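You operate a simulated robot arm through the tools that you are given. There is no shell and no other tool. Be economical: measure what you need, move in short steps, check, and stop when the job is done.

You run a simulated robot arm. Do the job below in one go: nothing can be reset, and whatever is moved stays where it is left.

Task
Zero the counter and run off 6 m at 25 m/min, weight slider on FIRM.
Fine: set the length dial, so that the line stops by itself; one press each on reset and start; the cable stays dry.

The check looks at the end state, three seconds after you hand in, the way a careful person would. Anything else that was tipped, shoved, dropped, spilled or broken makes it a failure.

Robot
A 6-joint arm with a two-finger parallel gripper, fixed in place. Base frame: the origin is at the foot of the arm, x ahead of it, y to its left, z up. Lengths are in mm, angles in degrees, forces in N, time in s.
With the tool pointing down near the work surface it reaches from about 100 to 720 mm from the base axis. Its first joint turns from -115.0 to 115.0 degrees. Payload 4.2 kg.
The TCP is the grasp point between the finger pads, 23 mm short of the fingertips. In the tool frame z runs along the fingers and y along their closing line. The gripper opens to 94 mm. The fingers are 38 mm wide and 10 mm thick; the gripper's body (54 by 96 mm) begins 39 mm behind the TCP.
Orientation is that of the tool frame in the base frame, as a unit quaternion [x, y, z, w]. With the fingers straight down and closing along the base's y, the tool's x points along the base's -x, its y along +y and its z along -z.

Tools
- The arm moves only by the tool apply_moves. Its argument "plan" is a list of rows, each an object (a shift or turn left out is 0, a gripper value left out holds the last) with "delta_rot": the turn, a rotation vector about the tool's x, y, z in degrees, a list of three; "xyz": the shift along the tool's x, y, z in mm, a list of three; "gripper": the gripper command, from -1 (fully open) to 1 (shut), values between in proportion. In form: [{"delta_rot": [ax, ay, az], "xyz": [dx, dy, dz], "gripper": gripper}, ...]. A call has 1 to 10 rows; each row shifts and turns the commanded pose from where the row before left it, along the tool's axes as they then stand. A row lasts 0.2 s, in which the tool goes at most 50 mm and 8.6 degrees; a call with a longer step from one row to the next is refused whole, and so is a gripper value outside its range. A pose out of reach is approached as far as the arm can. The call stops where the force on the tool passes 40 N (or 10 N more than at its start, if that is more) or the arm is blocked; 0.2 s more then pass. Each finger travels about 108 mm/s and halts on what it meets, pressing with about 34 N; the grip force reading is that of the motor and also rises with nothing between the fingers. The clock runs only during rows and for 0.2 s after the last one: add rows that do not move to give the fingers time. It gives the time, the measured TCP pose, the force on the tool (base axes), the opening and the grip force at its end, in the units of the frame above (readings bear some noise).
- Cameras (640 x 400 px; columns grow to the right, rows downward): "scene" is fixed at [49.3, 649.3, 1613.6]; the picture's right is [-0.74, -0.67, 0.00], its down [-0.40, 0.44, -0.81] and it looks along [0.54, -0.60, -0.59] (base axes); focal length 340 px, centre (320, 200). "wrist" rides on the gripper at [-39, 0, -44] in the tool frame; the picture's right is [0.00, -1.00, 0.00], its down [0.97, 0.00, -0.24] and it looks along [0.24, 0.00, 0.97] (tool axes); focal length 218 px, centre (320, 200). There is no depth. A picture from a camera that has moved, and an enlarged one, comes with that camera's place and axes in the base frame and with its lens.
- grab_frame(camera): a new picture of that camera. No time passes.
- slide_trunk(by): slides the trunk up (or, below 0, down) by that many mm; the arm rides with it, the base frame stays. It gives what a move gives, with no picture.
- zoom(camera, box): a new picture of the part [left, top, right, bottom] of that camera's present view, enlarged. No time passes.
- job_done(): hands the job in; it is judged then, once.

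Work in short steps. Places have to be worked out from the pictures, the camera data and where the tool is seen: move nearer, look again, correct. Check each grasp and each placing, and mend what went wrong. You have 120 turns and 68 pictures in all, those below and enlarged ones among them. Open the gripper and draw the arm clear of the work before you hand the job in, unless the task says otherwise; then end with one line.

The tools are called by a JSON object that holds its "method" and its "body". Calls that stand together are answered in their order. apply_moves: Moves the arm, as the interface text tells. Its arguments: {"type":"object","properties":{"plan":{"type":"array","items":{"type":"object","properties":{"delta_rot":{"type":"array","items":{"type":"number"}},"xyz":{"type":"array","items":{"type":"number"}},"gripper":{"type":"number"}}}}},"required":["plan"]} The other tools are called the same way: slide_trunk (by) slides the trunk up or down; grab_frame (camera) takes a picture; zoom (camera, box) takes an enlarged picture of a part of a camera's view; job_done () hands the job in.

At the start:

```text
time: 0.0
eef_pos: [570.2, -196.0, 1261.9]
orientation: [0.001, 1.0, 0.0, 0.0]
ft_force: [-0.4, -0.2, 0.1]
grip_width: 94.0
grip_force: 0.1
trunk travel left (down, up): [-850.0, 140.0]
```

scene: 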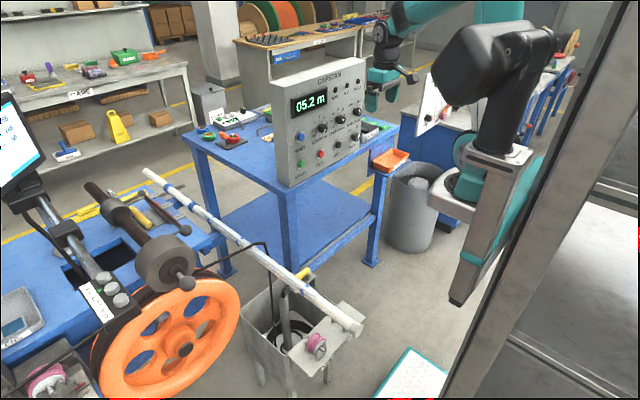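
wrist: 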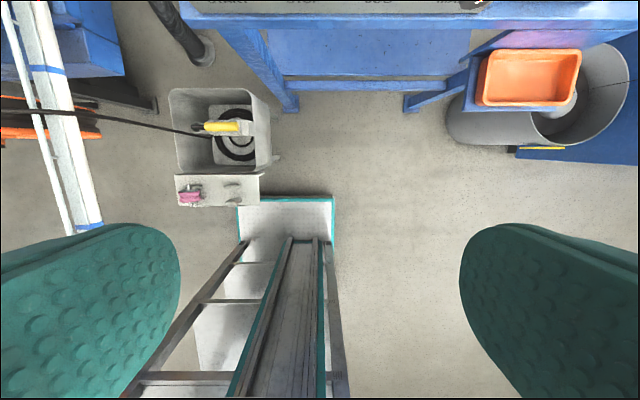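

The scene shows a panel marked CAPSTAN reading 05.2 m on a bench. I'll enlarge the panel and the left machine to read them.

{"method": "zoom", "body": {"camera": "scene", "box": [265, 50, 405, 190]}}

{"method": "zoom", "body": {"camera": "scene", "box": [0, 160, 380, 400]}}

{"method": "zoom", "body": {"camera": "scene", "box": [230, 230, 380, 390]}}

```text
2.86 times, centred on (335, 120) of scene
camera zoom: at [49.3, 649.3, 1613.6], right [-0.74, -0.67, 0.0], down [-0.4, 0.44, -0.81], along [0.54, -0.6, -0.59], focal length 973 px, centre (277, 429)
```

zoom: 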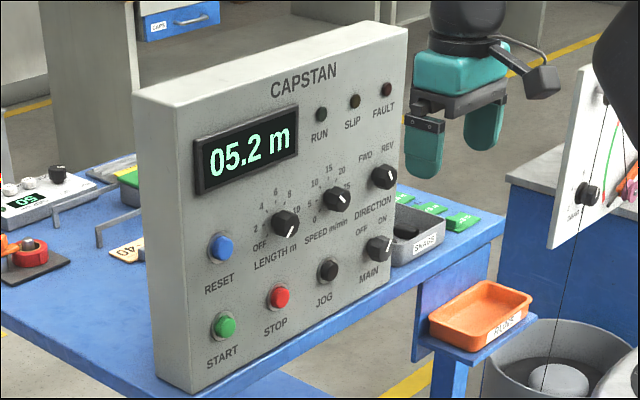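

```text
1.67 times, centred on (190, 280) of scene
camera zoom: at [49.3, 649.3, 1613.6], right [-0.74, -0.67, 0.0], down [-0.4, 0.44, -0.81], along [0.54, -0.6, -0.59], focal length 567 px, centre (537, 67)
```

zoom: 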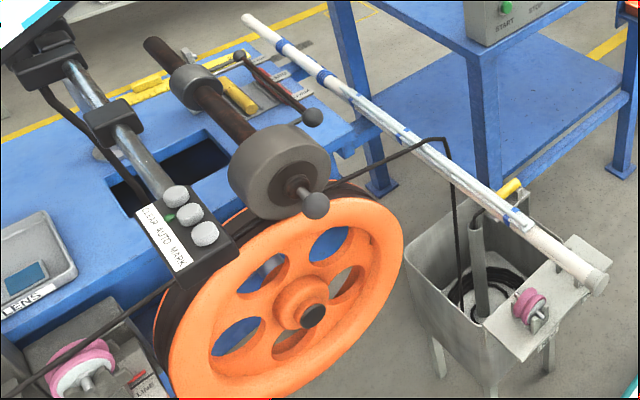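

```text
2.50 times, centred on (305, 310) of scene
camera zoom: at [49.3, 649.3, 1613.6], right [-0.74, -0.67, 0.0], down [-0.4, 0.44, -0.81], along [0.54, -0.6, -0.59], focal length 851 px, centre (358, -75)
```

zoom: 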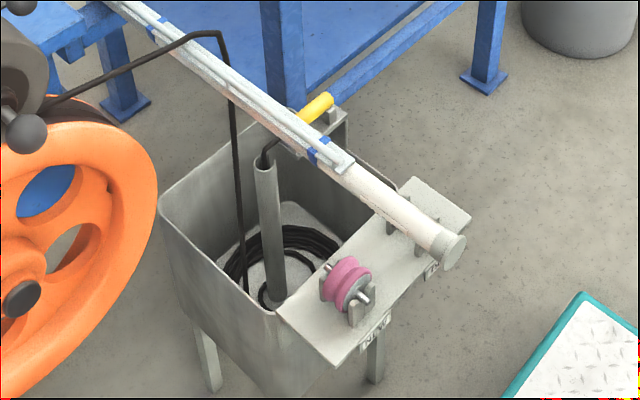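

I'll enlarge further at the panel knobs, the gauge board, and the shaft with the weight.

{"method": "zoom", "body": {"camera": "scene", "box": [315, 95, 365, 160]}}

{"method": "zoom", "body": {"camera": "scene", "box": [70, 160, 220, 310]}}

{"method": "zoom", "body": {"camera": "scene", "box": [0, 260, 140, 400]}}

{"method": "zoom", "body": {"camera": "scene", "box": [280, 95, 330, 175]}}

```text
6.15 times, centred on (340, 128) of scene
camera zoom: at [49.3, 649.3, 1613.6], right [-0.74, -0.67, 0.0], down [-0.4, 0.44, -0.81], along [0.54, -0.6, -0.59], focal length 2095 px, centre (197, 646)
```

zoom: 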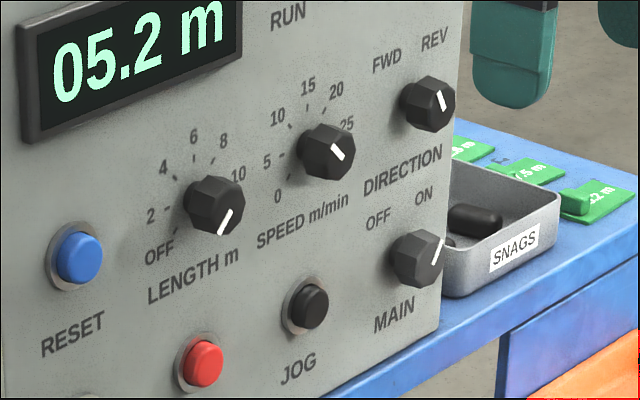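

```text
2.67 times, centred on (145, 235) of scene
camera zoom: at [49.3, 649.3, 1613.6], right [-0.74, -0.67, 0.0], down [-0.4, 0.44, -0.81], along [0.54, -0.6, -0.59], focal length 908 px, centre (787, 107)
```

zoom: 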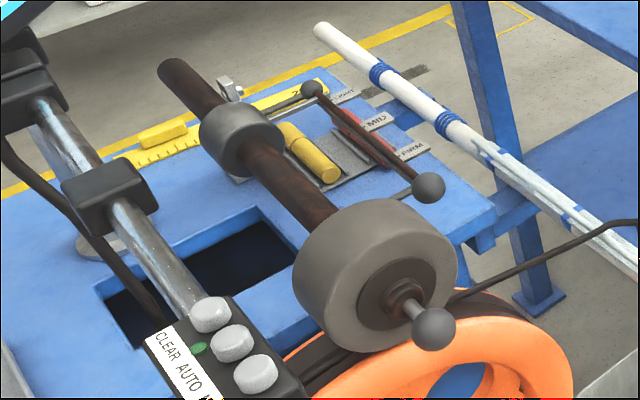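

```text
2.86 times, centred on (70, 330) of scene
camera zoom: at [49.3, 649.3, 1613.6], right [-0.74, -0.67, 0.0], down [-0.4, 0.44, -0.81], along [0.54, -0.6, -0.59], focal length 973 px, centre (1034, -171)
```

zoom: 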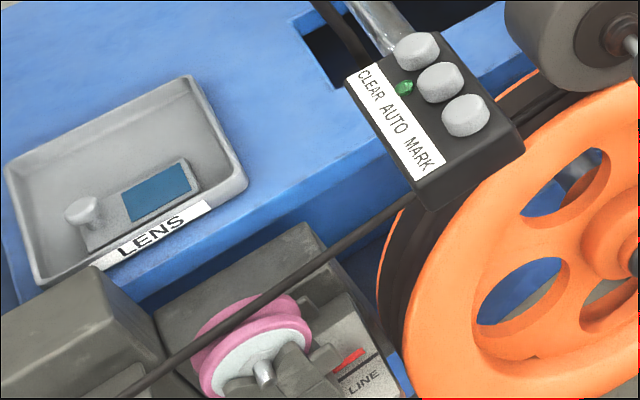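

```text
5.00 times, centred on (305, 135) of scene
camera zoom: at [49.3, 649.3, 1613.6], right [-0.74, -0.67, 0.0], down [-0.4, 0.44, -0.81], along [0.54, -0.6, -0.59], focal length 1702 px, centre (395, 525)
```

zoom: 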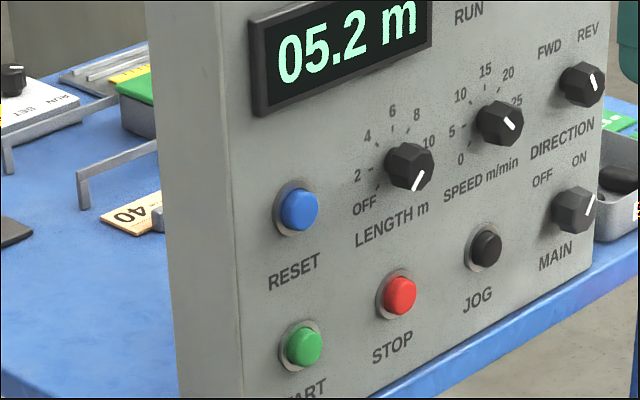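

The panel lies ahead at roughly x≈800, y≈-80 and z≈1000. I still need to find the slider, so I'll enlarge the right-hand board and the levers.

{"method": "zoom", "body": {"camera": "scene", "box": [395, 20, 475, 140]}}

{"method": "zoom", "body": {"camera": "scene", "box": [120, 170, 200, 240]}}

{"method": "zoom", "body": {"camera": "wrist", "box": [0, 0, 340, 230]}}

```text
3.33 times, centred on (435, 80) of scene
camera zoom: at [49.3, 649.3, 1613.6], right [-0.74, -0.67, 0.0], down [-0.4, 0.44, -0.81], along [0.54, -0.6, -0.59], focal length 1135 px, centre (-63, 600)
```

zoom: 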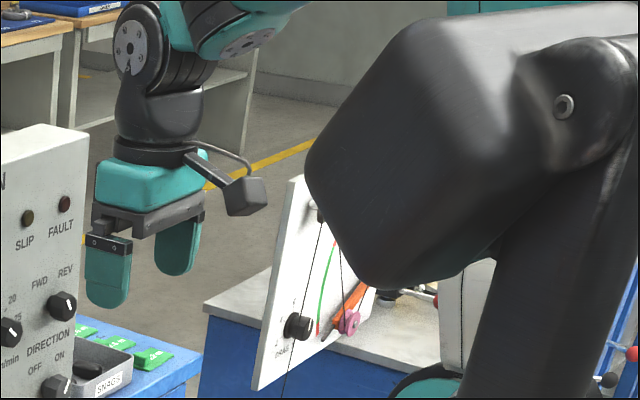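

```text
5.71 times, centred on (160, 205) of scene
camera zoom: at [49.3, 649.3, 1613.6], right [-0.74, -0.67, 0.0], down [-0.4, 0.44, -0.81], along [0.54, -0.6, -0.59], focal length 1946 px, centre (1234, 171)
```

zoom: 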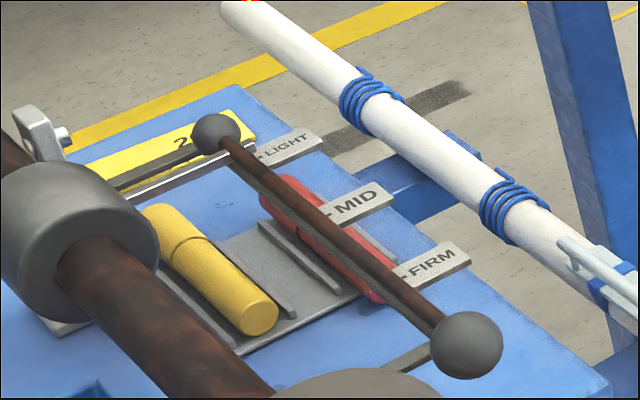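

```text
1.74 times, centred on (170, 115) of wrist
camera zoom: at [609.5, -196.6, 1306.5], right [0.0, -1.0, 0.0], down [-0.97, 0.0, 0.24], along [-0.24, 0.0, -0.97], focal length 380 px, centre (581, 348)
```

zoom: 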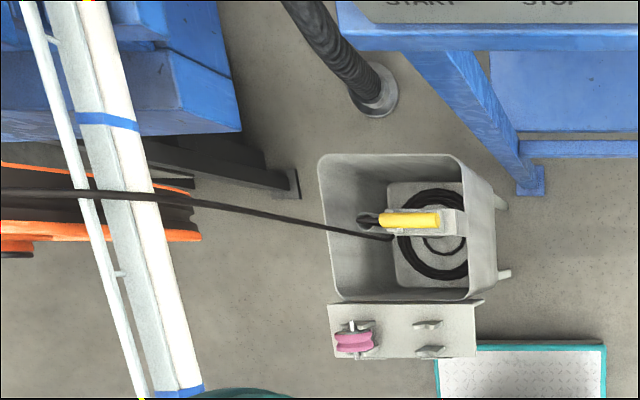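

The slider markings LIGHT/MID/FIRM are on the left machine. I'll tilt the tool forward, move it left, and look with the wrist camera.

{"method": "apply_moves", "body": {"plan": [{"delta_rot": [0, -8.5, 0], "xyz": [0, 40, 0]}, {"delta_rot": [0, -8.5, 0], "xyz": [0, 40, 0]}, {"delta_rot": [0, -8.5, 0], "xyz": [0, 40, 0]}, {"delta_rot": [0, -8.5, 0], "xyz": [0, 40, 0]}, {"delta_rot": [0, -8.5, 0], "xyz": [0, 40, 0]}, {"delta_rot": [0, 0, 0], "xyz": [0, 40, 0]}, {"delta_rot": [0, 0, 0], "xyz": [0, 40, 0]}]}}

{"method": "grab_frame", "body": {"camera": "wrist"}}

{"method": "grab_frame", "body": {"camera": "scene"}}

```text
time: 1.6
eef_pos: [567.5, 87.3, 1265.1]
orientation: [0.001, 0.932, 0.0, 0.363]
ft_force: [-0.2, -0.1, 0.2]
grip_width: 93.9
grip_force: 0.0
trunk travel left (down, up): [-850.0, 140.0]
```

```text
55 pictures are left
camera wrist: at [567.6, 87.0, 1323.2], right [0.0, -1.0, 0.0], down [-0.88, 0.0, -0.48], along [0.48, 0.0, -0.88], focal length 218 px, centre (320, 200)
```

wrist: 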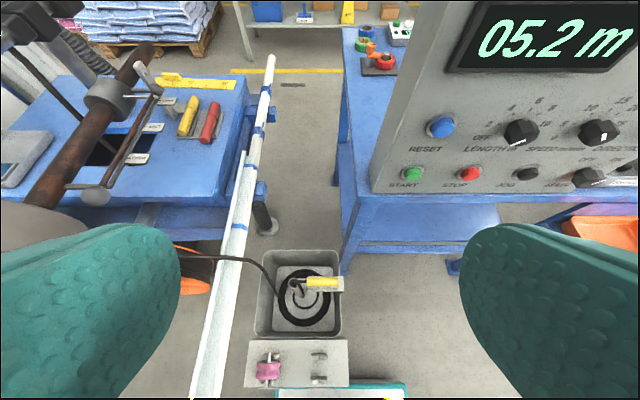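

```text
54 pictures are left
```

scene: 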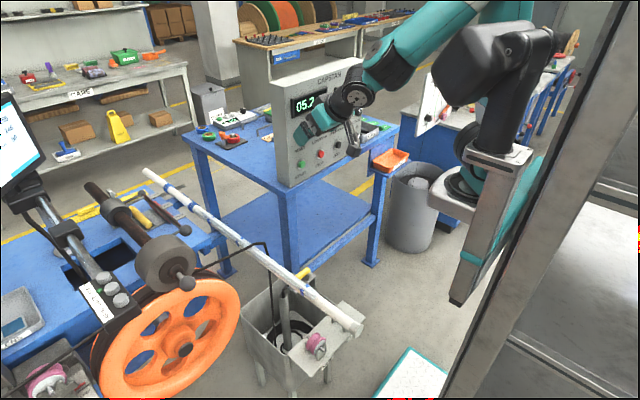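

The left machine comes into view. I'll enlarge that corner and the tub.

{"method": "zoom", "body": {"camera": "wrist", "box": [0, 30, 280, 215]}}

{"method": "zoom", "body": {"camera": "wrist", "box": [220, 235, 400, 395]}}

{"method": "zoom", "body": {"camera": "wrist", "box": [380, 85, 640, 230]}}

```text
2.16 times, centred on (140, 122) of wrist
camera zoom: at [567.6, 87.0, 1323.2], right [0.0, -1.0, 0.0], down [-0.88, 0.0, -0.48], along [0.48, 0.0, -0.88], focal length 472 px, centre (709, 368)
```

zoom: 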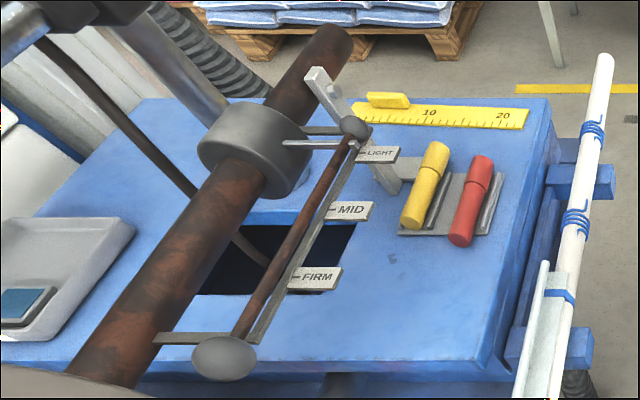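

```text
2.50 times, centred on (310, 315) of wrist
camera zoom: at [567.6, 87.0, 1323.2], right [0.0, -1.0, 0.0], down [-0.88, 0.0, -0.48], along [0.48, 0.0, -0.88], focal length 546 px, centre (345, -88)
```

zoom: 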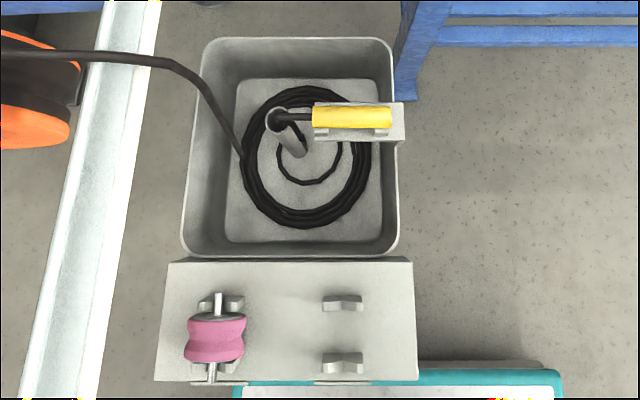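

```text
2.46 times, centred on (510, 158) of wrist
camera zoom: at [567.6, 87.0, 1323.2], right [0.0, -1.0, 0.0], down [-0.88, 0.0, -0.48], along [0.48, 0.0, -0.88], focal length 537 px, centre (-148, 305)
```

zoom: 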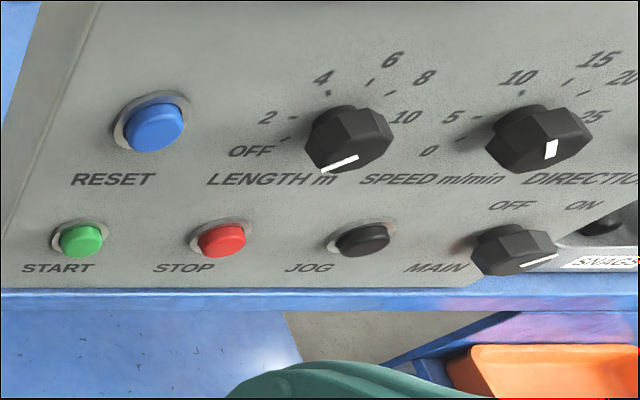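

Triangulating gives these positions:
- Weight cylinder at about (934, 484, 1050), at the LIGHT mark.
- FIRM label at about (794, 378, 1047).
- A thin rod with ball ends at (720–956, 400, 1058).

I'll move left and look closer.

{"method": "apply_moves", "body": {"plan": [{"xyz": [0, 45, 0]}, {"xyz": [0, 45, 0]}, {"xyz": [0, 45, 0]}, {"xyz": [0, 45, 0]}, {"xyz": [0, 45, 0]}, {"xyz": [0, 40, 0]}, {"xyz": [0, 0, 20], "delta_rot": [0, -5, 0]}]}}

{"method": "grab_frame", "body": {"camera": "wrist"}}

```text
time: 3.2
eef_pos: [581.4, 350.5, 1250.7]
orientation: [0.001, 0.915, -0.001, 0.403]
ft_force: [0.0, -0.9, 0.6]
grip_width: 94.0
grip_force: 0.2
trunk travel left (down, up): [-850.0, 140.0]
```

```text
50 pictures are left
camera wrist: at [575.8, 350.7, 1309.4], right [0.0, -1.0, 0.0], down [-0.83, 0.0, -0.55], along [0.55, 0.0, -0.83], focal length 218 px, centre (320, 200)
```

wrist: 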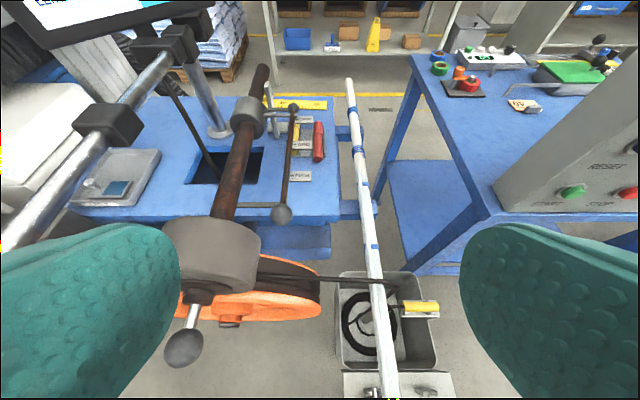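

{"method": "zoom", "body": {"camera": "wrist", "box": [200, 60, 350, 230]}}

{"method": "zoom", "body": {"camera": "wrist", "box": [150, 180, 340, 380]}}

```text
2.35 times, centred on (275, 145) of wrist
camera zoom: at [575.8, 350.7, 1309.4], right [0.0, -1.0, 0.0], down [-0.83, 0.0, -0.55], along [0.55, 0.0, -0.83], focal length 514 px, centre (426, 329)
```

zoom: 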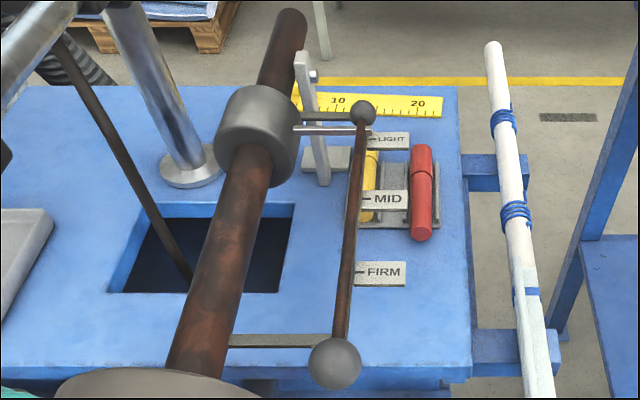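

```text
2.00 times, centred on (245, 280) of wrist
camera zoom: at [575.8, 350.7, 1309.4], right [0.0, -1.0, 0.0], down [-0.83, 0.0, -0.55], along [0.55, 0.0, -0.83], focal length 436 px, centre (470, 40)
```

zoom: 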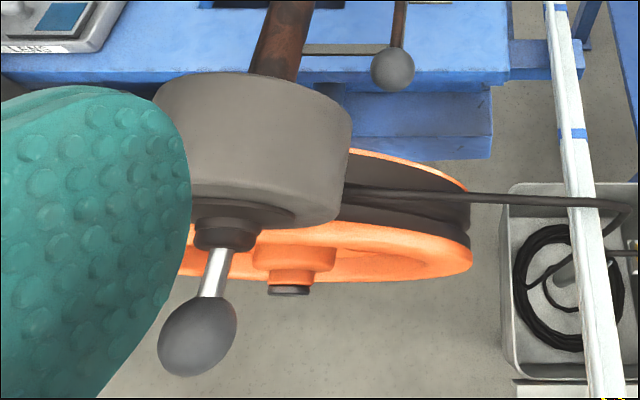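

The small collar is the weight, with its pointer at LIGHT. The ball-ended rod at its side, near end about (720, 400, 1057), looks like its pull handle. I'll turn the tool near-horizontal, yawed left, with the fingers closing vertically.

{"method": "apply_moves", "body": {"plan": [{"delta_rot": [0, -8, 0]}, {"delta_rot": [0, -8, 0]}, {"delta_rot": [0, -8, 0]}, {"delta_rot": [0, -6, 0]}, {"delta_rot": [-8.5, 0, 0]}, {"delta_rot": [-8.5, 0, 0]}, {"delta_rot": [-8, 0, 0]}, {"delta_rot": [0, 0, 8.5]}, {"delta_rot": [0, 0, 8.5]}, {"delta_rot": [0, 0, 8.5]}]}}

{"method": "apply_moves", "body": {"plan": [{"delta_rot": [0, 0, 8.5]}, {"delta_rot": [0, 0, 8.5]}, {"delta_rot": [0, 0, 8.5]}, {"delta_rot": [0, 0, 8.5]}, {"delta_rot": [0, 0, 8.5]}, {"delta_rot": [0, 0, 8.5]}, {"delta_rot": [0, 0, 8.5]}, {"delta_rot": [0, 0, 5]}, {}]}}

{"method": "grab_frame", "body": {"camera": "wrist"}}

{"method": "grab_frame", "body": {"camera": "scene"}}

```text
time: 5.4
eef_pos: [584.4, 348.8, 1247.5]
orientation: [0.036, 0.772, 0.301, 0.558]
ft_force: [-0.1, 0.7, -0.7]
grip_width: 94.0
grip_force: 0.1
trunk travel left (down, up): [-850.0, 140.0]
```

```text
time: 7.4
eef_pos: [583.6, 347.8, 1248.6]
orientation: [0.444, 0.634, 0.551, 0.312]
ft_force: [-0.5, 0.2, -0.9]
grip_width: 93.8
grip_force: 0.1
trunk travel left (down, up): [-850.0, 140.0]
```

```text
47 pictures are left
camera wrist: at [561.6, 294.8, 1253.2], right [-0.22, 0.0, -0.98], down [-0.61, 0.78, 0.14], along [0.76, 0.63, -0.17], focal length 218 px, centre (320, 200)
```

wrist: 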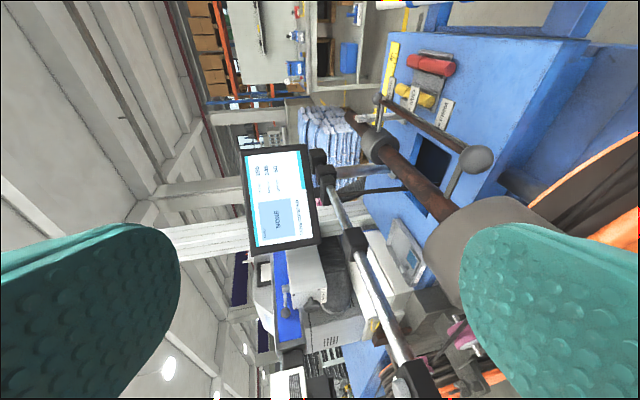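

```text
46 pictures are left
```

scene: 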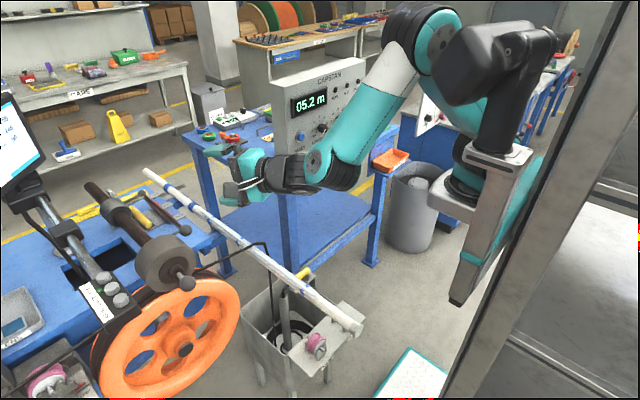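

The ball again triangulates to (717, 400, 1057). I'll line up 115 mm short of it and narrow the fingers to about 60 mm.

{"method": "apply_moves", "body": {"plan": [{"xyz": [-7, -40, 15], "gripper": -0.28}, {"xyz": [-7, -40, 15]}, {"xyz": [-7, -40, 15]}, {"xyz": [-5.6, -37, 15]}, {}, {}]}}

{"method": "grab_frame", "body": {"camera": "wrist"}}

```text
time: 8.8
eef_pos: [614.4, 348.9, 1080.1]
orientation: [0.443, 0.634, 0.552, 0.312]
ft_force: [0.2, 0.7, 0.0]
grip_width: 60.3
grip_force: 0.0
trunk travel left (down, up): [-850.0, 140.0]
```

```text
45 pictures are left
camera wrist: at [591.7, 296.3, 1085.1], right [-0.22, 0.0, -0.98], down [-0.61, 0.78, 0.14], along [0.76, 0.63, -0.17], focal length 218 px, centre (320, 200)
```

wrist: 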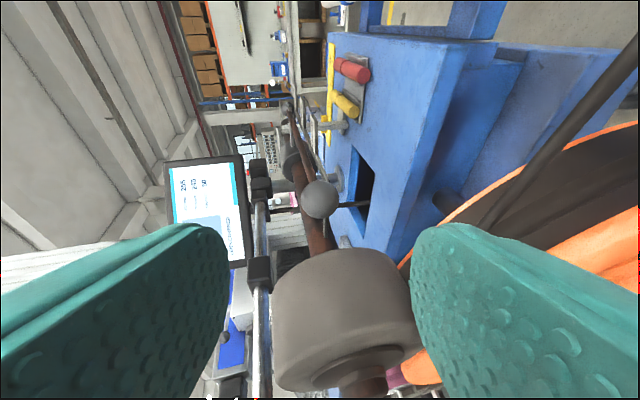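

The ball is dead centre at (717, 400, 1057) and the path clears the roller. I'll advance and close on the ball.

{"method": "apply_moves", "body": {"plan": [{"xyz": [0, 0, 38]}, {"xyz": [0, 0, 38]}, {"xyz": [0, 0, 30]}, {"xyz": [0, 0, 6]}, {}]}}

{"method": "grab_frame", "body": {"camera": "wrist"}}

```text
time: 10.0
eef_pos: [713.0, 396.1, 1058.5]
orientation: [0.442, 0.635, 0.551, 0.313]
ft_force: [-0.7, -0.4, -0.1]
grip_width: 60.4
grip_force: 0.0
trunk travel left (down, up): [-850.0, 140.0]
```

```text
44 pictures are left
camera wrist: at [690.7, 342.3, 1062.5], right [-0.22, 0.0, -0.98], down [-0.61, 0.78, 0.14], along [0.76, 0.63, -0.17], focal length 218 px, centre (320, 200)
```

wrist: 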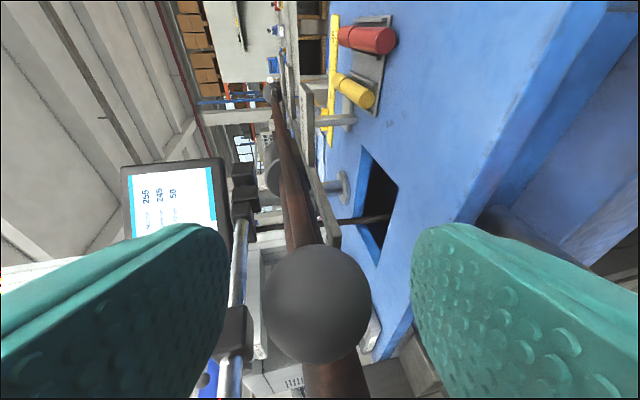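

The ball is between the pads, so I'll close on it.

{"method": "apply_moves", "body": {"plan": [{"gripper": 1}, {}, {}]}}

```text
time: 10.8
eef_pos: [713.1, 396.2, 1058.2]
orientation: [0.443, 0.633, 0.552, 0.313]
ft_force: [2.5, 0.9, 3.4]
grip_width: 29.4
grip_force: 45.2
trunk travel left (down, up): [-850.0, 140.0]
```

It's gripped at 29.4 mm, which is the ball. I'll pull gently 20 mm toward -x and check.

{"method": "apply_moves", "body": {"plan": [{"xyz": [2.05, -1.1, -4.42]}, {"xyz": [2.05, -1.1, -4.42]}, {"xyz": [2.05, -1.1, -4.42]}, {"xyz": [2.05, -1.1, -4.42]}]}}

{"method": "grab_frame", "body": {"camera": "wrist"}}

{"method": "zoom", "body": {"camera": "scene", "box": [80, 160, 230, 310]}}

```text
time: 11.8
eef_pos: [693.0, 395.5, 1057.4]
orientation: [0.443, 0.634, 0.551, 0.314]
ft_force: [1.1, -7.2, 8.0]
grip_width: 29.3
grip_force: 45.1
trunk travel left (down, up): [-850.0, 140.0]
```

```text
43 pictures are left
camera wrist: at [670.7, 342.4, 1063.2], right [-0.22, 0.0, -0.98], down [-0.61, 0.78, 0.14], along [0.76, 0.63, -0.17], focal length 218 px, centre (320, 200)
```

wrist: 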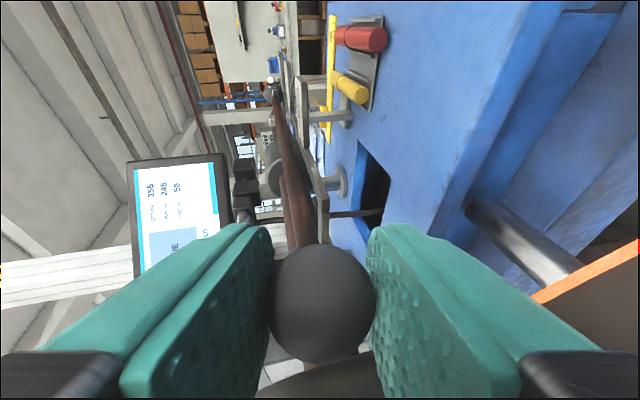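

```text
2.67 times, centred on (155, 235) of scene
camera zoom: at [49.3, 649.3, 1613.6], right [-0.74, -0.67, 0.0], down [-0.4, 0.44, -0.81], along [0.54, -0.6, -0.59], focal length 908 px, centre (760, 107)
```

zoom: 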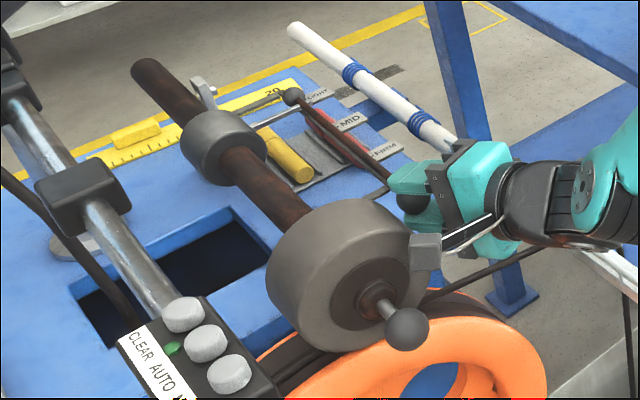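

The handle, the weight and its pin all moved smoothly. I'll pull another 100 mm and then check against FIRM.

{"method": "apply_moves", "body": {"plan": [{"xyz": [4.1, -2.2, -8.84]}, {"xyz": [4.1, -2.2, -8.84]}, {"xyz": [4.1, -2.2, -8.84]}, {"xyz": [4.1, -2.2, -8.84]}, {"xyz": [4.1, -2.2, -8.84]}, {"xyz": [4.1, -2.2, -8.84]}, {"xyz": [4.1, -2.2, -8.84]}, {"xyz": [4.1, -2.2, -8.84]}, {"xyz": [4.1, -2.2, -8.84]}, {"xyz": [4.1, -2.2, -8.84]}]}}

{"method": "zoom", "body": {"camera": "scene", "box": [100, 170, 210, 270]}}

{"method": "grab_frame", "body": {"camera": "wrist"}}

```text
time: 14.0
eef_pos: [593.2, 396.4, 1058.1]
orientation: [0.443, 0.633, 0.552, 0.313]
ft_force: [1.4, -10.2, 10.8]
grip_width: 29.5
grip_force: 45.4
trunk travel left (down, up): [-850.0, 140.0]
```

```text
4.00 times, centred on (155, 220) of scene
camera zoom: at [49.3, 649.3, 1613.6], right [-0.74, -0.67, 0.0], down [-0.4, 0.44, -0.81], along [0.54, -0.6, -0.59], focal length 1362 px, centre (980, 120)
```

zoom: 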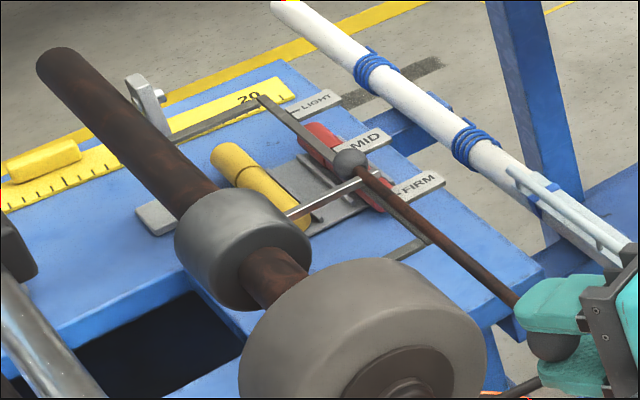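

```text
40 pictures are left
camera wrist: at [571.2, 342.6, 1063.1], right [-0.22, 0.0, -0.98], down [-0.61, 0.78, 0.14], along [0.76, 0.63, -0.17], focal length 218 px, centre (320, 200)
```

wrist: 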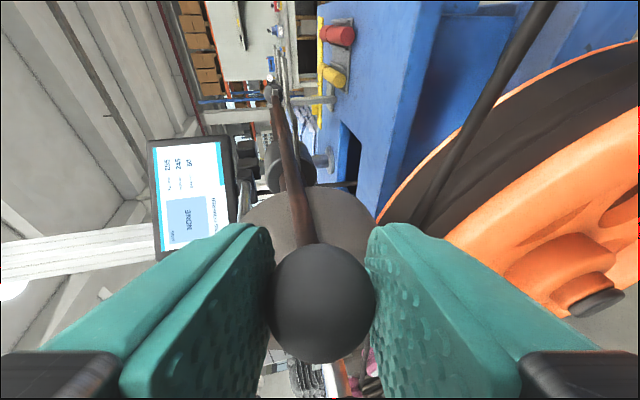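

The pin is about 20 mm short of the FIRM tick. I'll pull 15 mm more and look closely.

{"method": "apply_moves", "body": {"plan": [{"xyz": [2.05, -1.1, -4.42]}, {"xyz": [2.05, -1.1, -4.42]}, {"xyz": [2.05, -1.1, -4.42]}, {}]}}

{"method": "zoom", "body": {"camera": "scene", "box": [150, 190, 220, 240]}}

```text
time: 15.0
eef_pos: [578.6, 395.5, 1057.4]
orientation: [0.443, 0.634, 0.551, 0.313]
ft_force: [-4.5, -12.8, 6.7]
grip_width: 29.3
grip_force: 45.3
trunk travel left (down, up): [-850.0, 140.0]
```

```text
8.00 times, centred on (185, 215) of scene
camera zoom: at [49.3, 649.3, 1613.6], right [-0.74, -0.67, 0.0], down [-0.4, 0.44, -0.81], along [0.54, -0.6, -0.59], focal length 2724 px, centre (1400, 80)
```

zoom: 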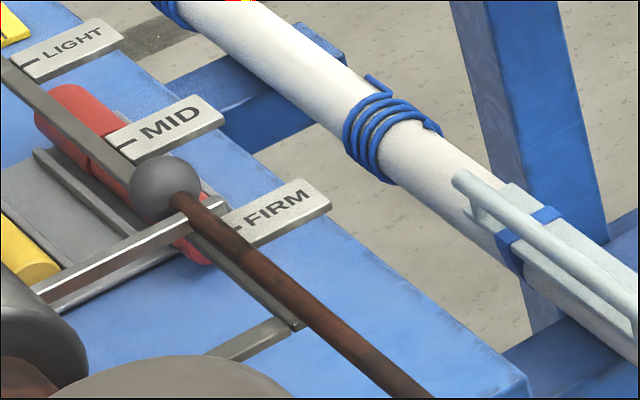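

About 5 mm remains allowing for parallax; the label spacing is 139 mm and I've pulled 134.5. I'll pull 5 mm more, release, back off, and look from above.

{"method": "apply_moves", "body": {"plan": [{"xyz": [1.03, -0.55, -2.21]}, {"xyz": [1.03, -0.55, -2.21]}, {}, {"gripper": -0.3}, {}, {}]}}

{"method": "apply_moves", "body": {"plan": [{"xyz": [0, 0, -35]}, {"xyz": [0, 0, -35]}, {"xyz": [0, 40, 0]}, {"xyz": [0, 45, 0]}, {"xyz": [0, 45, 0]}, {"xyz": [0, 45, 0]}, {"xyz": [0, 15, 20]}]}}

{"method": "grab_frame", "body": {"camera": "wrist"}}

```text
time: 16.4
eef_pos: [573.1, 395.7, 1057.1]
orientation: [0.443, 0.635, 0.551, 0.313]
ft_force: [0.3, -0.4, 0.1]
grip_width: 60.9
grip_force: 0.0
trunk travel left (down, up): [-850.0, 140.0]
```

```text
time: 18.0
eef_pos: [570.9, 375.3, 1251.3]
orientation: [0.441, 0.634, 0.554, 0.311]
ft_force: [-0.2, 0.9, 0.0]
grip_width: 61.1
grip_force: 0.0
trunk travel left (down, up): [-850.0, 140.0]
```

```text
38 pictures are left
camera wrist: at [549.1, 321.4, 1255.7], right [-0.22, 0.0, -0.98], down [-0.62, 0.78, 0.14], along [0.76, 0.63, -0.17], focal length 218 px, centre (320, 200)
```

wrist: 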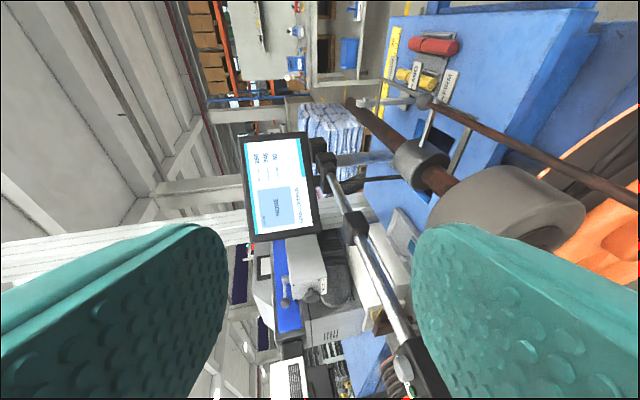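

Released. I'll roll the tool back upright (needed for the panel anyway) and tilt down for a check view of the pointer.

{"method": "apply_moves", "body": {"plan": [{"delta_rot": [0, 0, -8.5]}, {"delta_rot": [0, 0, -8.5]}, {"delta_rot": [0, 0, -8.5]}, {"delta_rot": [0, 0, -8.5]}, {"delta_rot": [0, 0, -8.5]}, {"delta_rot": [0, 0, -8.5]}, {"delta_rot": [0, 0, -8.5]}, {"delta_rot": [0, 0, -8.5]}, {"delta_rot": [0, 0, -8.5]}, {"delta_rot": [0, 0, -8.5]}]}}

{"method": "apply_moves", "body": {"plan": [{"delta_rot": [0, 0, -5]}, {"delta_rot": [0, 8, 0]}, {"delta_rot": [0, 8, 0]}, {"delta_rot": [0, 8, 0]}, {}]}}

{"method": "zoom", "body": {"camera": "wrist", "box": [220, 40, 420, 200]}}

{"method": "zoom", "body": {"camera": "scene", "box": [150, 190, 220, 240]}}

```text
time: 20.2
eef_pos: [570.7, 375.8, 1253.5]
orientation: [-0.103, 0.767, 0.195, 0.603]
ft_force: [0.2, 0.0, 0.1]
grip_width: 61.2
grip_force: 0.0
trunk travel left (down, up): [-850.0, 140.0]
```

```text
time: 21.4
eef_pos: [570.8, 375.1, 1253.2]
orientation: [-0.168, 0.872, 0.137, 0.439]
ft_force: [0.1, 0.0, -0.8]
grip_width: 61.0
grip_force: 0.1
trunk travel left (down, up): [-850.0, 140.0]
```

```text
2.50 times, centred on (320, 120) of wrist
camera zoom: at [561.2, 365.2, 1309.9], right [0.41, -0.91, -0.09], down [-0.71, -0.26, -0.65], along [0.56, 0.33, -0.76], focal length 546 px, centre (320, 400)
```

zoom: 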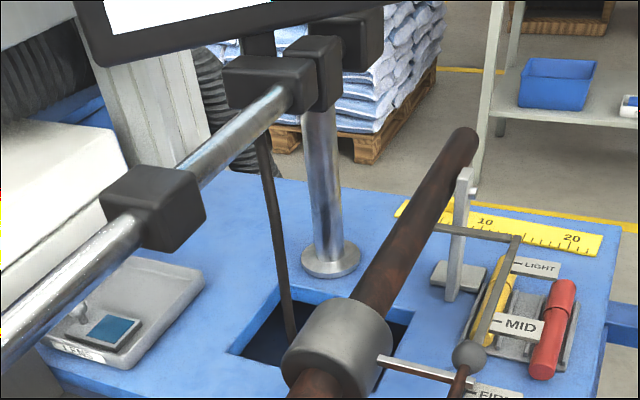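

```text
8.00 times, centred on (185, 215) of scene
camera zoom: at [49.3, 649.3, 1613.6], right [-0.74, -0.67, 0.0], down [-0.4, 0.44, -0.81], along [0.54, -0.6, -0.59], focal length 2724 px, centre (1400, 80)
```

zoom: 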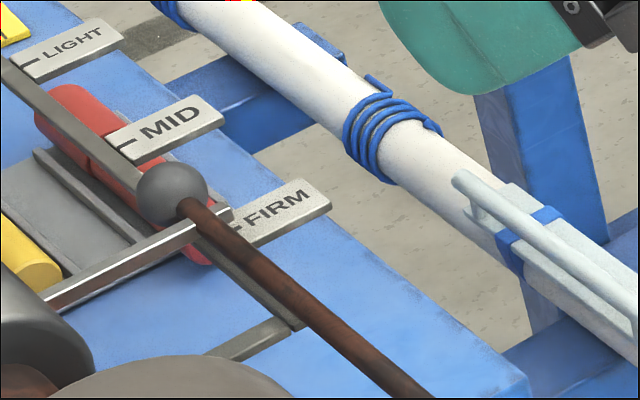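

{"method": "zoom", "body": {"camera": "wrist", "box": [360, 130, 460, 230]}}

```text
4.00 times, centred on (410, 180) of wrist
camera zoom: at [561.2, 365.2, 1309.9], right [0.41, -0.91, -0.09], down [-0.71, -0.26, -0.65], along [0.56, 0.33, -0.76], focal length 873 px, centre (-40, 280)
```

zoom: 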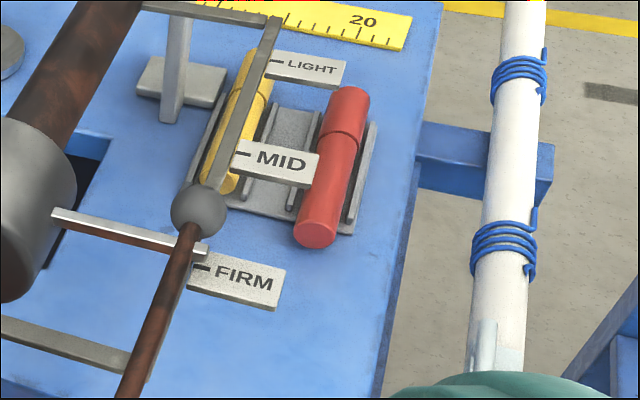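

Triangulating the pin tip gives x≈790 and the FIRM tick x≈789, so the slider is on FIRM. Next is the panel: I'll level the tool, straighten the yaw and move right.

{"method": "apply_moves", "body": {"plan": [{"delta_rot": [0, -8, 0]}, {"delta_rot": [0, -8, 0]}, {"delta_rot": [0, -8, 0]}, {"delta_rot": [0, -8, 0]}, {"delta_rot": [0, -7, 0]}, {"delta_rot": [8.5, 0, 0]}, {"delta_rot": [8.5, 0, 0]}, {"delta_rot": [8, 0, 0]}, {"xyz": [0, -40, 0]}, {"xyz": [0, -40, 0]}]}}

{"method": "apply_moves", "body": {"plan": [{"xyz": [10, -45, 0]}, {"xyz": [10, -45, 0]}, {"xyz": [10, -45, 0]}, {"xyz": [10, -45, 0]}, {"xyz": [20, -45, 0]}, {"xyz": [20, -45, 0]}, {"xyz": [20, -45, 0]}, {"xyz": [20, -45, 0]}, {"xyz": [20, 0, 0]}, {}]}}

{"method": "grab_frame", "body": {"camera": "wrist"}}

```text
time: 23.6
eef_pos: [591.7, 303.9, 1252.8]
orientation: [0.041, 0.703, 0.038, 0.709]
ft_force: [-0.4, 1.1, 0.4]
grip_width: 61.1
grip_force: 0.0
out of reach, approached as far as the arm can: row 8, 9, 10
trunk travel left (down, up): [-850.0, 140.0]
```

```text
time: 25.8
eef_pos: [758.6, 33.1, 1184.3]
orientation: [0.043, 0.7, 0.035, 0.712]
ft_force: [0.6, 0.5, -0.1]
grip_width: 61.3
grip_force: 0.0
out of reach, approached as far as the arm can: row 1, 2, 3, 4, 5, 6, 7, 8, 9
trunk travel left (down, up): [-850.0, 140.0]
```

```text
34 pictures are left
camera wrist: at [714.6, 29.1, 1222.0], right [-0.01, -0.99, -0.11], down [-0.22, 0.11, -0.97], along [0.97, 0.01, -0.22], focal length 218 px, centre (320, 200)
```

wrist: 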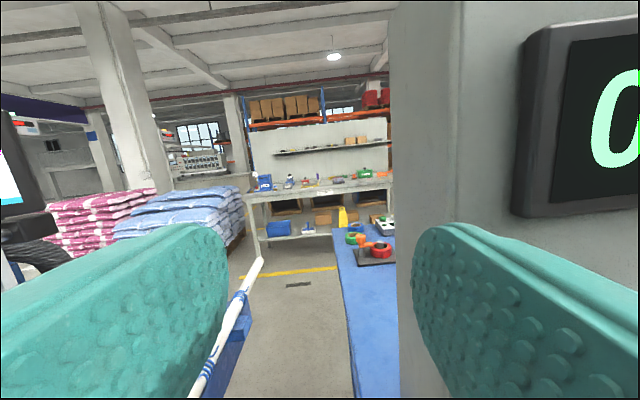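

The arm went to x≈759, closer to the panel than asked, and reports out of reach. The wrist was probably folded too near the shoulder. I'll back off a little to see how the command behaves.

{"method": "apply_moves", "body": {"plan": [{"xyz": [0, 0, -30]}, {}]}}

{"method": "grab_frame", "body": {"camera": "scene"}}

```text
time: 26.4
eef_pos: [749.5, 38.7, 1197.4]
orientation: [0.043, 0.701, 0.034, 0.711]
ft_force: [0.6, 0.4, -0.6]
grip_width: 61.2
grip_force: 0.2
out of reach, approached as far as the arm can: row 1
trunk travel left (down, up): [-850.0, 140.0]
```

```text
33 pictures are left
```

scene: 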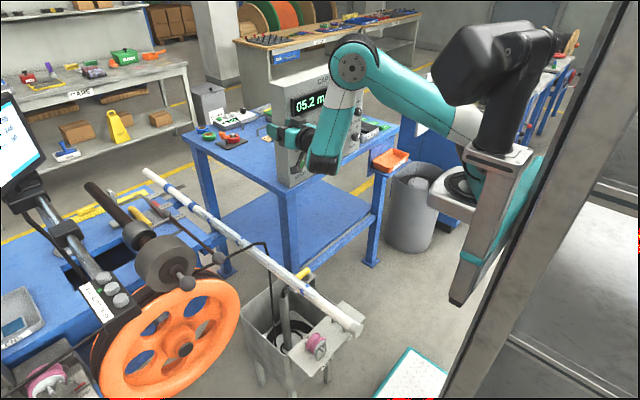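

I'll step straight down, where the horizontal pose should suit the arm better, and read the result.

{"method": "apply_moves", "body": {"plan": [{"xyz": [40, 10, 0]}, {"xyz": [40, 10, 0]}, {}]}}

```text
time: 27.2
eef_pos: [767.4, 77.7, 1126.1]
orientation: [0.044, 0.701, 0.034, 0.711]
ft_force: [0.2, 0.0, -0.1]
grip_width: 61.1
grip_force: 0.0
out of reach, approached as far as the arm can: row 1, 2
trunk travel left (down, up): [-850.0, 140.0]
```

The command seems to lie inside the arm's inner limit and is being pushed outward. I'll move the command forward; the tool is left of the panel edge here.

{"method": "apply_moves", "body": {"plan": [{"xyz": [0, 0, 30]}, {"xyz": [0, 0, 30]}, {"xyz": [0, 0, 30]}, {}]}}

```text
time: 28.2
eef_pos: [855.2, 76.6, 1126.0]
orientation: [0.043, 0.699, 0.035, 0.713]
ft_force: [-0.1, 0.2, 0.0]
grip_width: 60.9
grip_force: 0.0
trunk travel left (down, up): [-850.0, 140.0]
```

Commands restart from the measured pose, and x=855 is reachable, so there is an inner limit that eases with height above the shoulder. I'll back off, rise, then lower the trunk by 180.

{"method": "apply_moves", "body": {"plan": [{"xyz": [-30, 0, -25]}, {"xyz": [-40, 10, -25]}, {"xyz": [-40, 10, -25]}, {"xyz": [-40, 10, 0]}, {}]}}

{"method": "slide_trunk", "body": {"by": -180}}

{"method": "grab_frame", "body": {"camera": "wrist"}}

```text
time: 29.4
eef_pos: [777.7, 90.5, 1279.6]
orientation: [0.043, 0.699, 0.035, 0.713]
ft_force: [0.5, 0.0, 0.2]
grip_width: 61.2
grip_force: 0.1
trunk travel left (down, up): [-850.0, 140.0]
```

```text
time: 31.4
eef_pos: [778.6, 89.9, 1099.3]
orientation: [0.043, 0.699, 0.035, 0.713]
ft_force: [0.7, 0.2, 0.8]
grip_width: 61.1
grip_force: 0.0
trunk travel left (down, up): [-670.0, 320.0]
```

```text
32 pictures are left
camera wrist: at [734.0, 86.4, 1136.9], right [-0.01, -0.99, -0.11], down [-0.22, 0.11, -0.97], along [0.98, 0.01, -0.22], focal length 218 px, centre (320, 200)
```

wrist: 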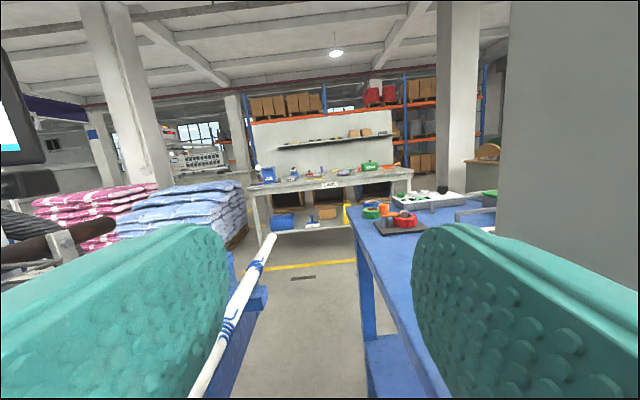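

I'll retract, and correct the 6° roll and the slight yaw.

{"method": "apply_moves", "body": {"plan": [{"delta_rot": [0, 0, -6.3], "xyz": [0, 0, -20]}, {"xyz": [0, 0, -30]}, {"xyz": [0, 0, -30]}, {"xyz": [0, 0, -30]}, {}]}}

```text
time: 32.6
eef_pos: [667.6, 92.8, 1097.8]
orientation: [0.004, 0.702, -0.004, 0.712]
ft_force: [0.3, 0.6, -1.0]
grip_width: 60.9
grip_force: 0.0
trunk travel left (down, up): [-670.0, 320.0]
```

There's no clamp now. I'll move back and right to face the panel.

{"method": "apply_moves", "body": {"plan": [{"xyz": [0, -40, -20]}, {"xyz": [0, -40, -20]}, {"xyz": [0, -40, -10]}, {"xyz": [5, -40, 0]}, {"xyz": [5, -40, 0]}, {"xyz": [5, -40, 0]}, {}]}}

{"method": "grab_frame", "body": {"camera": "wrist"}}

```text
time: 34.2
eef_pos: [675.4, -122.6, 1119.9]
orientation: [0.005, 0.699, -0.005, 0.715]
ft_force: [-0.2, 0.0, -0.3]
grip_width: 61.1
grip_force: 0.1
out of reach, approached as far as the arm can: row 1, 2, 3, 4, 5
trunk travel left (down, up): [-670.0, 320.0]
```

```text
31 pictures are left
camera wrist: at [629.9, -123.1, 1158.3], right [-0.01, -1.0, 0.0], down [-0.22, 0.0, -0.98], along [0.98, -0.01, -0.22], focal length 218 px, centre (320, 200)
```

wrist: 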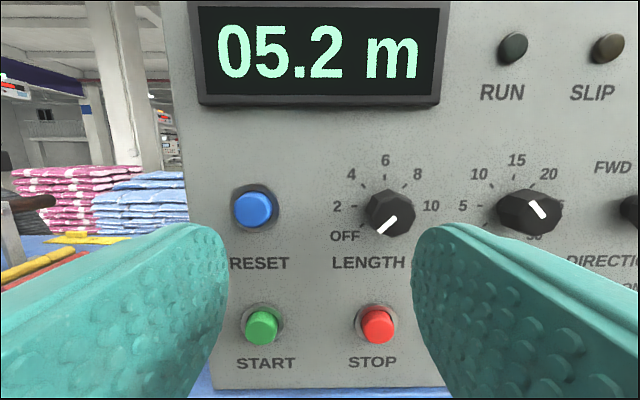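

A good frontal view. LENGTH points at OFF; I'll enlarge the dials.

{"method": "zoom", "body": {"camera": "wrist", "box": [420, 130, 640, 290]}}

{"method": "zoom", "body": {"camera": "wrist", "box": [310, 140, 460, 270]}}

```text
2.50 times, centred on (530, 210) of wrist
camera zoom: at [629.9, -123.1, 1158.3], right [-0.01, -1.0, 0.0], down [-0.22, 0.0, -0.98], along [0.98, -0.01, -0.22], focal length 546 px, centre (-205, 175)
```

zoom: 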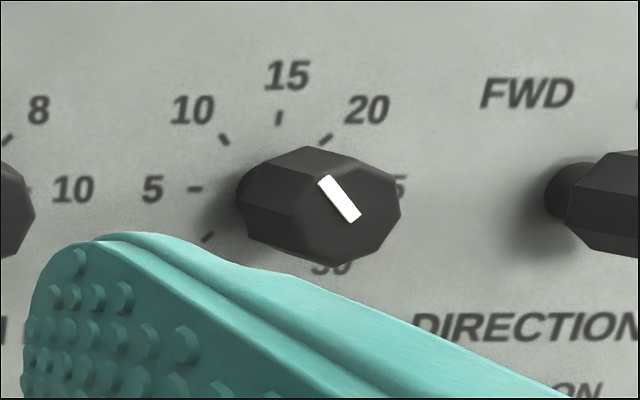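

```text
3.08 times, centred on (385, 205) of wrist
camera zoom: at [629.9, -123.1, 1158.3], right [-0.01, -1.0, 0.0], down [-0.22, 0.0, -0.98], along [0.98, -0.01, -0.22], focal length 672 px, centre (120, 185)
```

zoom: 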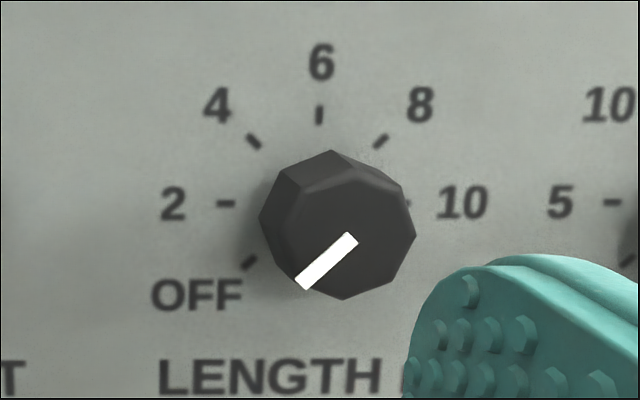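

The panel is a neat grid in base coordinates:

| Control | y | z |
|---|---|---|
| RESET | -75 | 1117 |
| START | -75 | 1013 |
| STOP | -175 | 1013 |
| LENGTH | -176 | 1115 |
| SPEED | -276 | 1115 |

Every control face is at x≈790 or less. LENGTH must turn from OFF to 6, about 135° clockwise. The SPEED mark is ambiguous, so I'll view it square on.

{"method": "apply_moves", "body": {"plan": [{"xyz": [0, -40, 0]}, {"xyz": [0, -40, 0]}, {"xyz": [0, -40, 0]}, {"xyz": [0, -33, 0], "gripper": -1}, {}]}}

{"method": "grab_frame", "body": {"camera": "wrist"}}

{"method": "zoom", "body": {"camera": "wrist", "box": [240, 140, 400, 240]}}

```text
time: 35.4
eef_pos: [645.8, -260.4, 1090.6]
orientation: [0.004, 0.699, -0.004, 0.715]
ft_force: [-0.2, -0.1, -0.1]
grip_width: 94.1
grip_force: 0.0
out of reach, approached as far as the arm can: row 1, 2, 3, 4
trunk travel left (down, up): [-670.0, 320.0]
```

```text
28 pictures are left
camera wrist: at [601.9, -260.5, 1127.9], right [-0.01, -1.0, 0.0], down [-0.22, 0.0, -0.98], along [0.98, -0.01, -0.22], focal length 218 px, centre (320, 200)
```

wrist: 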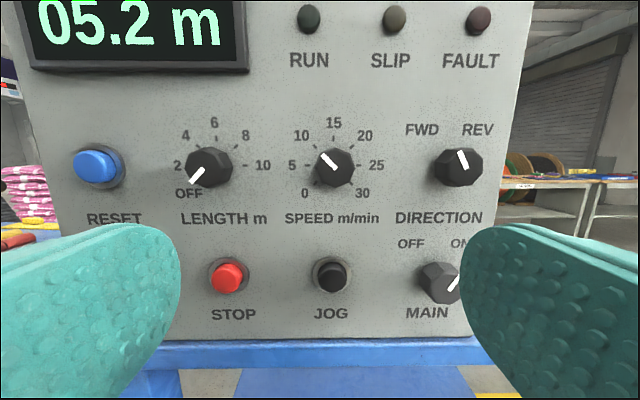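

```text
4.00 times, centred on (320, 190) of wrist
camera zoom: at [601.9, -260.5, 1127.9], right [-0.01, -1.0, 0.0], down [-0.22, 0.0, -0.98], along [0.98, -0.01, -0.22], focal length 873 px, centre (320, 240)
```

zoom: 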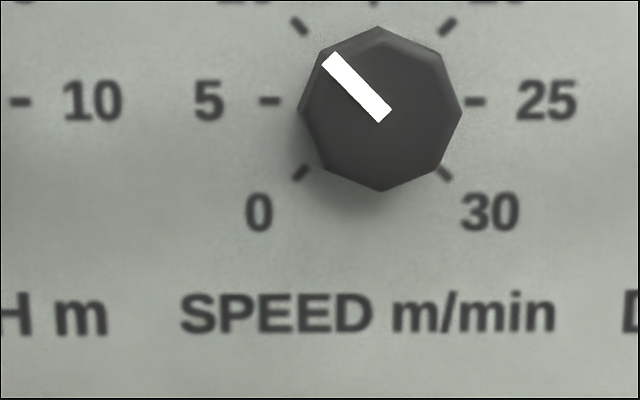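

SPEED points at 10 and must go to 25; LENGTH is at OFF and must go to 6. Each is a 135° clockwise turn. DIRECTION is FWD and MAIN is ON. I'll move forward to x≈700 at the SPEED axis and roll -67.5° so the pads meet flats.

{"method": "apply_moves", "body": {"plan": [{"xyz": [-12, -7, 25], "delta_rot": [0, 1.3, 0]}, {"xyz": [-12, -7, 25]}, {"delta_rot": [0, 0, -8.5]}, {"delta_rot": [0, 0, -8.5]}, {"delta_rot": [0, 0, -8.5]}, {"delta_rot": [0, 0, -8.5]}, {"delta_rot": [0, 0, -8.5]}, {"delta_rot": [0, 0, -8.5]}, {"delta_rot": [0, 0, -8.5]}, {"delta_rot": [0, 0, -8]}]}}

{"method": "grab_frame", "body": {"camera": "wrist"}}

```text
time: 37.6
eef_pos: [661.2, -250.8, 1070.7]
orientation: [-0.39, 0.591, -0.398, 0.583]
ft_force: [0.5, -0.4, 0.6]
grip_width: 94.1
grip_force: 0.1
out of reach, approached as far as the arm can: row 1, 2
trunk travel left (down, up): [-670.0, 320.0]
```

```text
26 pictures are left
camera wrist: at [617.8, -213.9, 1087.7], right [0.0, -0.38, 0.93], down [-0.25, -0.89, -0.37], along [0.97, -0.24, -0.09], focal length 218 px, centre (320, 200)
```

wrist: 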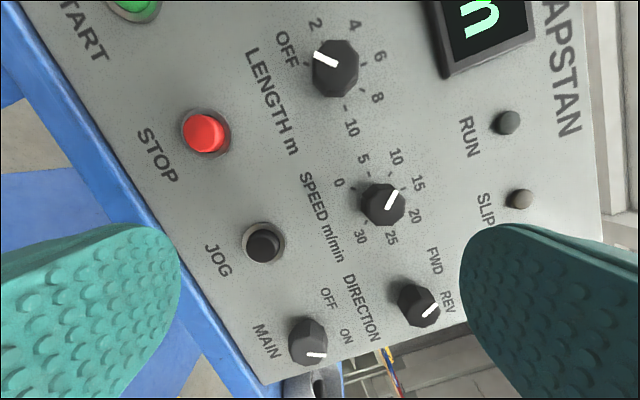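

The roll worked. I'll align with the SPEED axis and approach to x≈720.

{"method": "apply_moves", "body": {"plan": [{"xyz": [1.8, -25, 10]}, {"xyz": [1.9, -25.2, 20]}, {"xyz": [0, 0, 30]}, {}]}}

{"method": "grab_frame", "body": {"camera": "wrist"}}

```text
time: 38.6
eef_pos: [676.2, -245.9, 1064.4]
orientation: [-0.388, 0.591, -0.397, 0.586]
ft_force: [-0.2, 0.2, -0.3]
grip_width: 93.8
grip_force: 0.0
out of reach, approached as far as the arm can: row 1, 2, 3
trunk travel left (down, up): [-670.0, 320.0]
```

```text
25 pictures are left
camera wrist: at [632.8, -207.8, 1079.4], right [-0.01, -0.38, 0.92], down [-0.25, -0.89, -0.37], along [0.97, -0.24, -0.09], focal length 218 px, centre (320, 200)
```

wrist: 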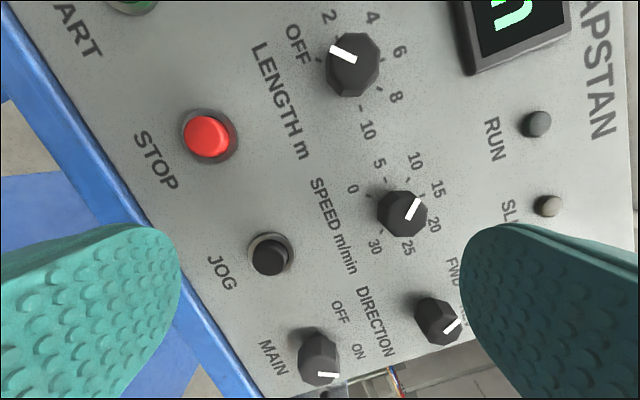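

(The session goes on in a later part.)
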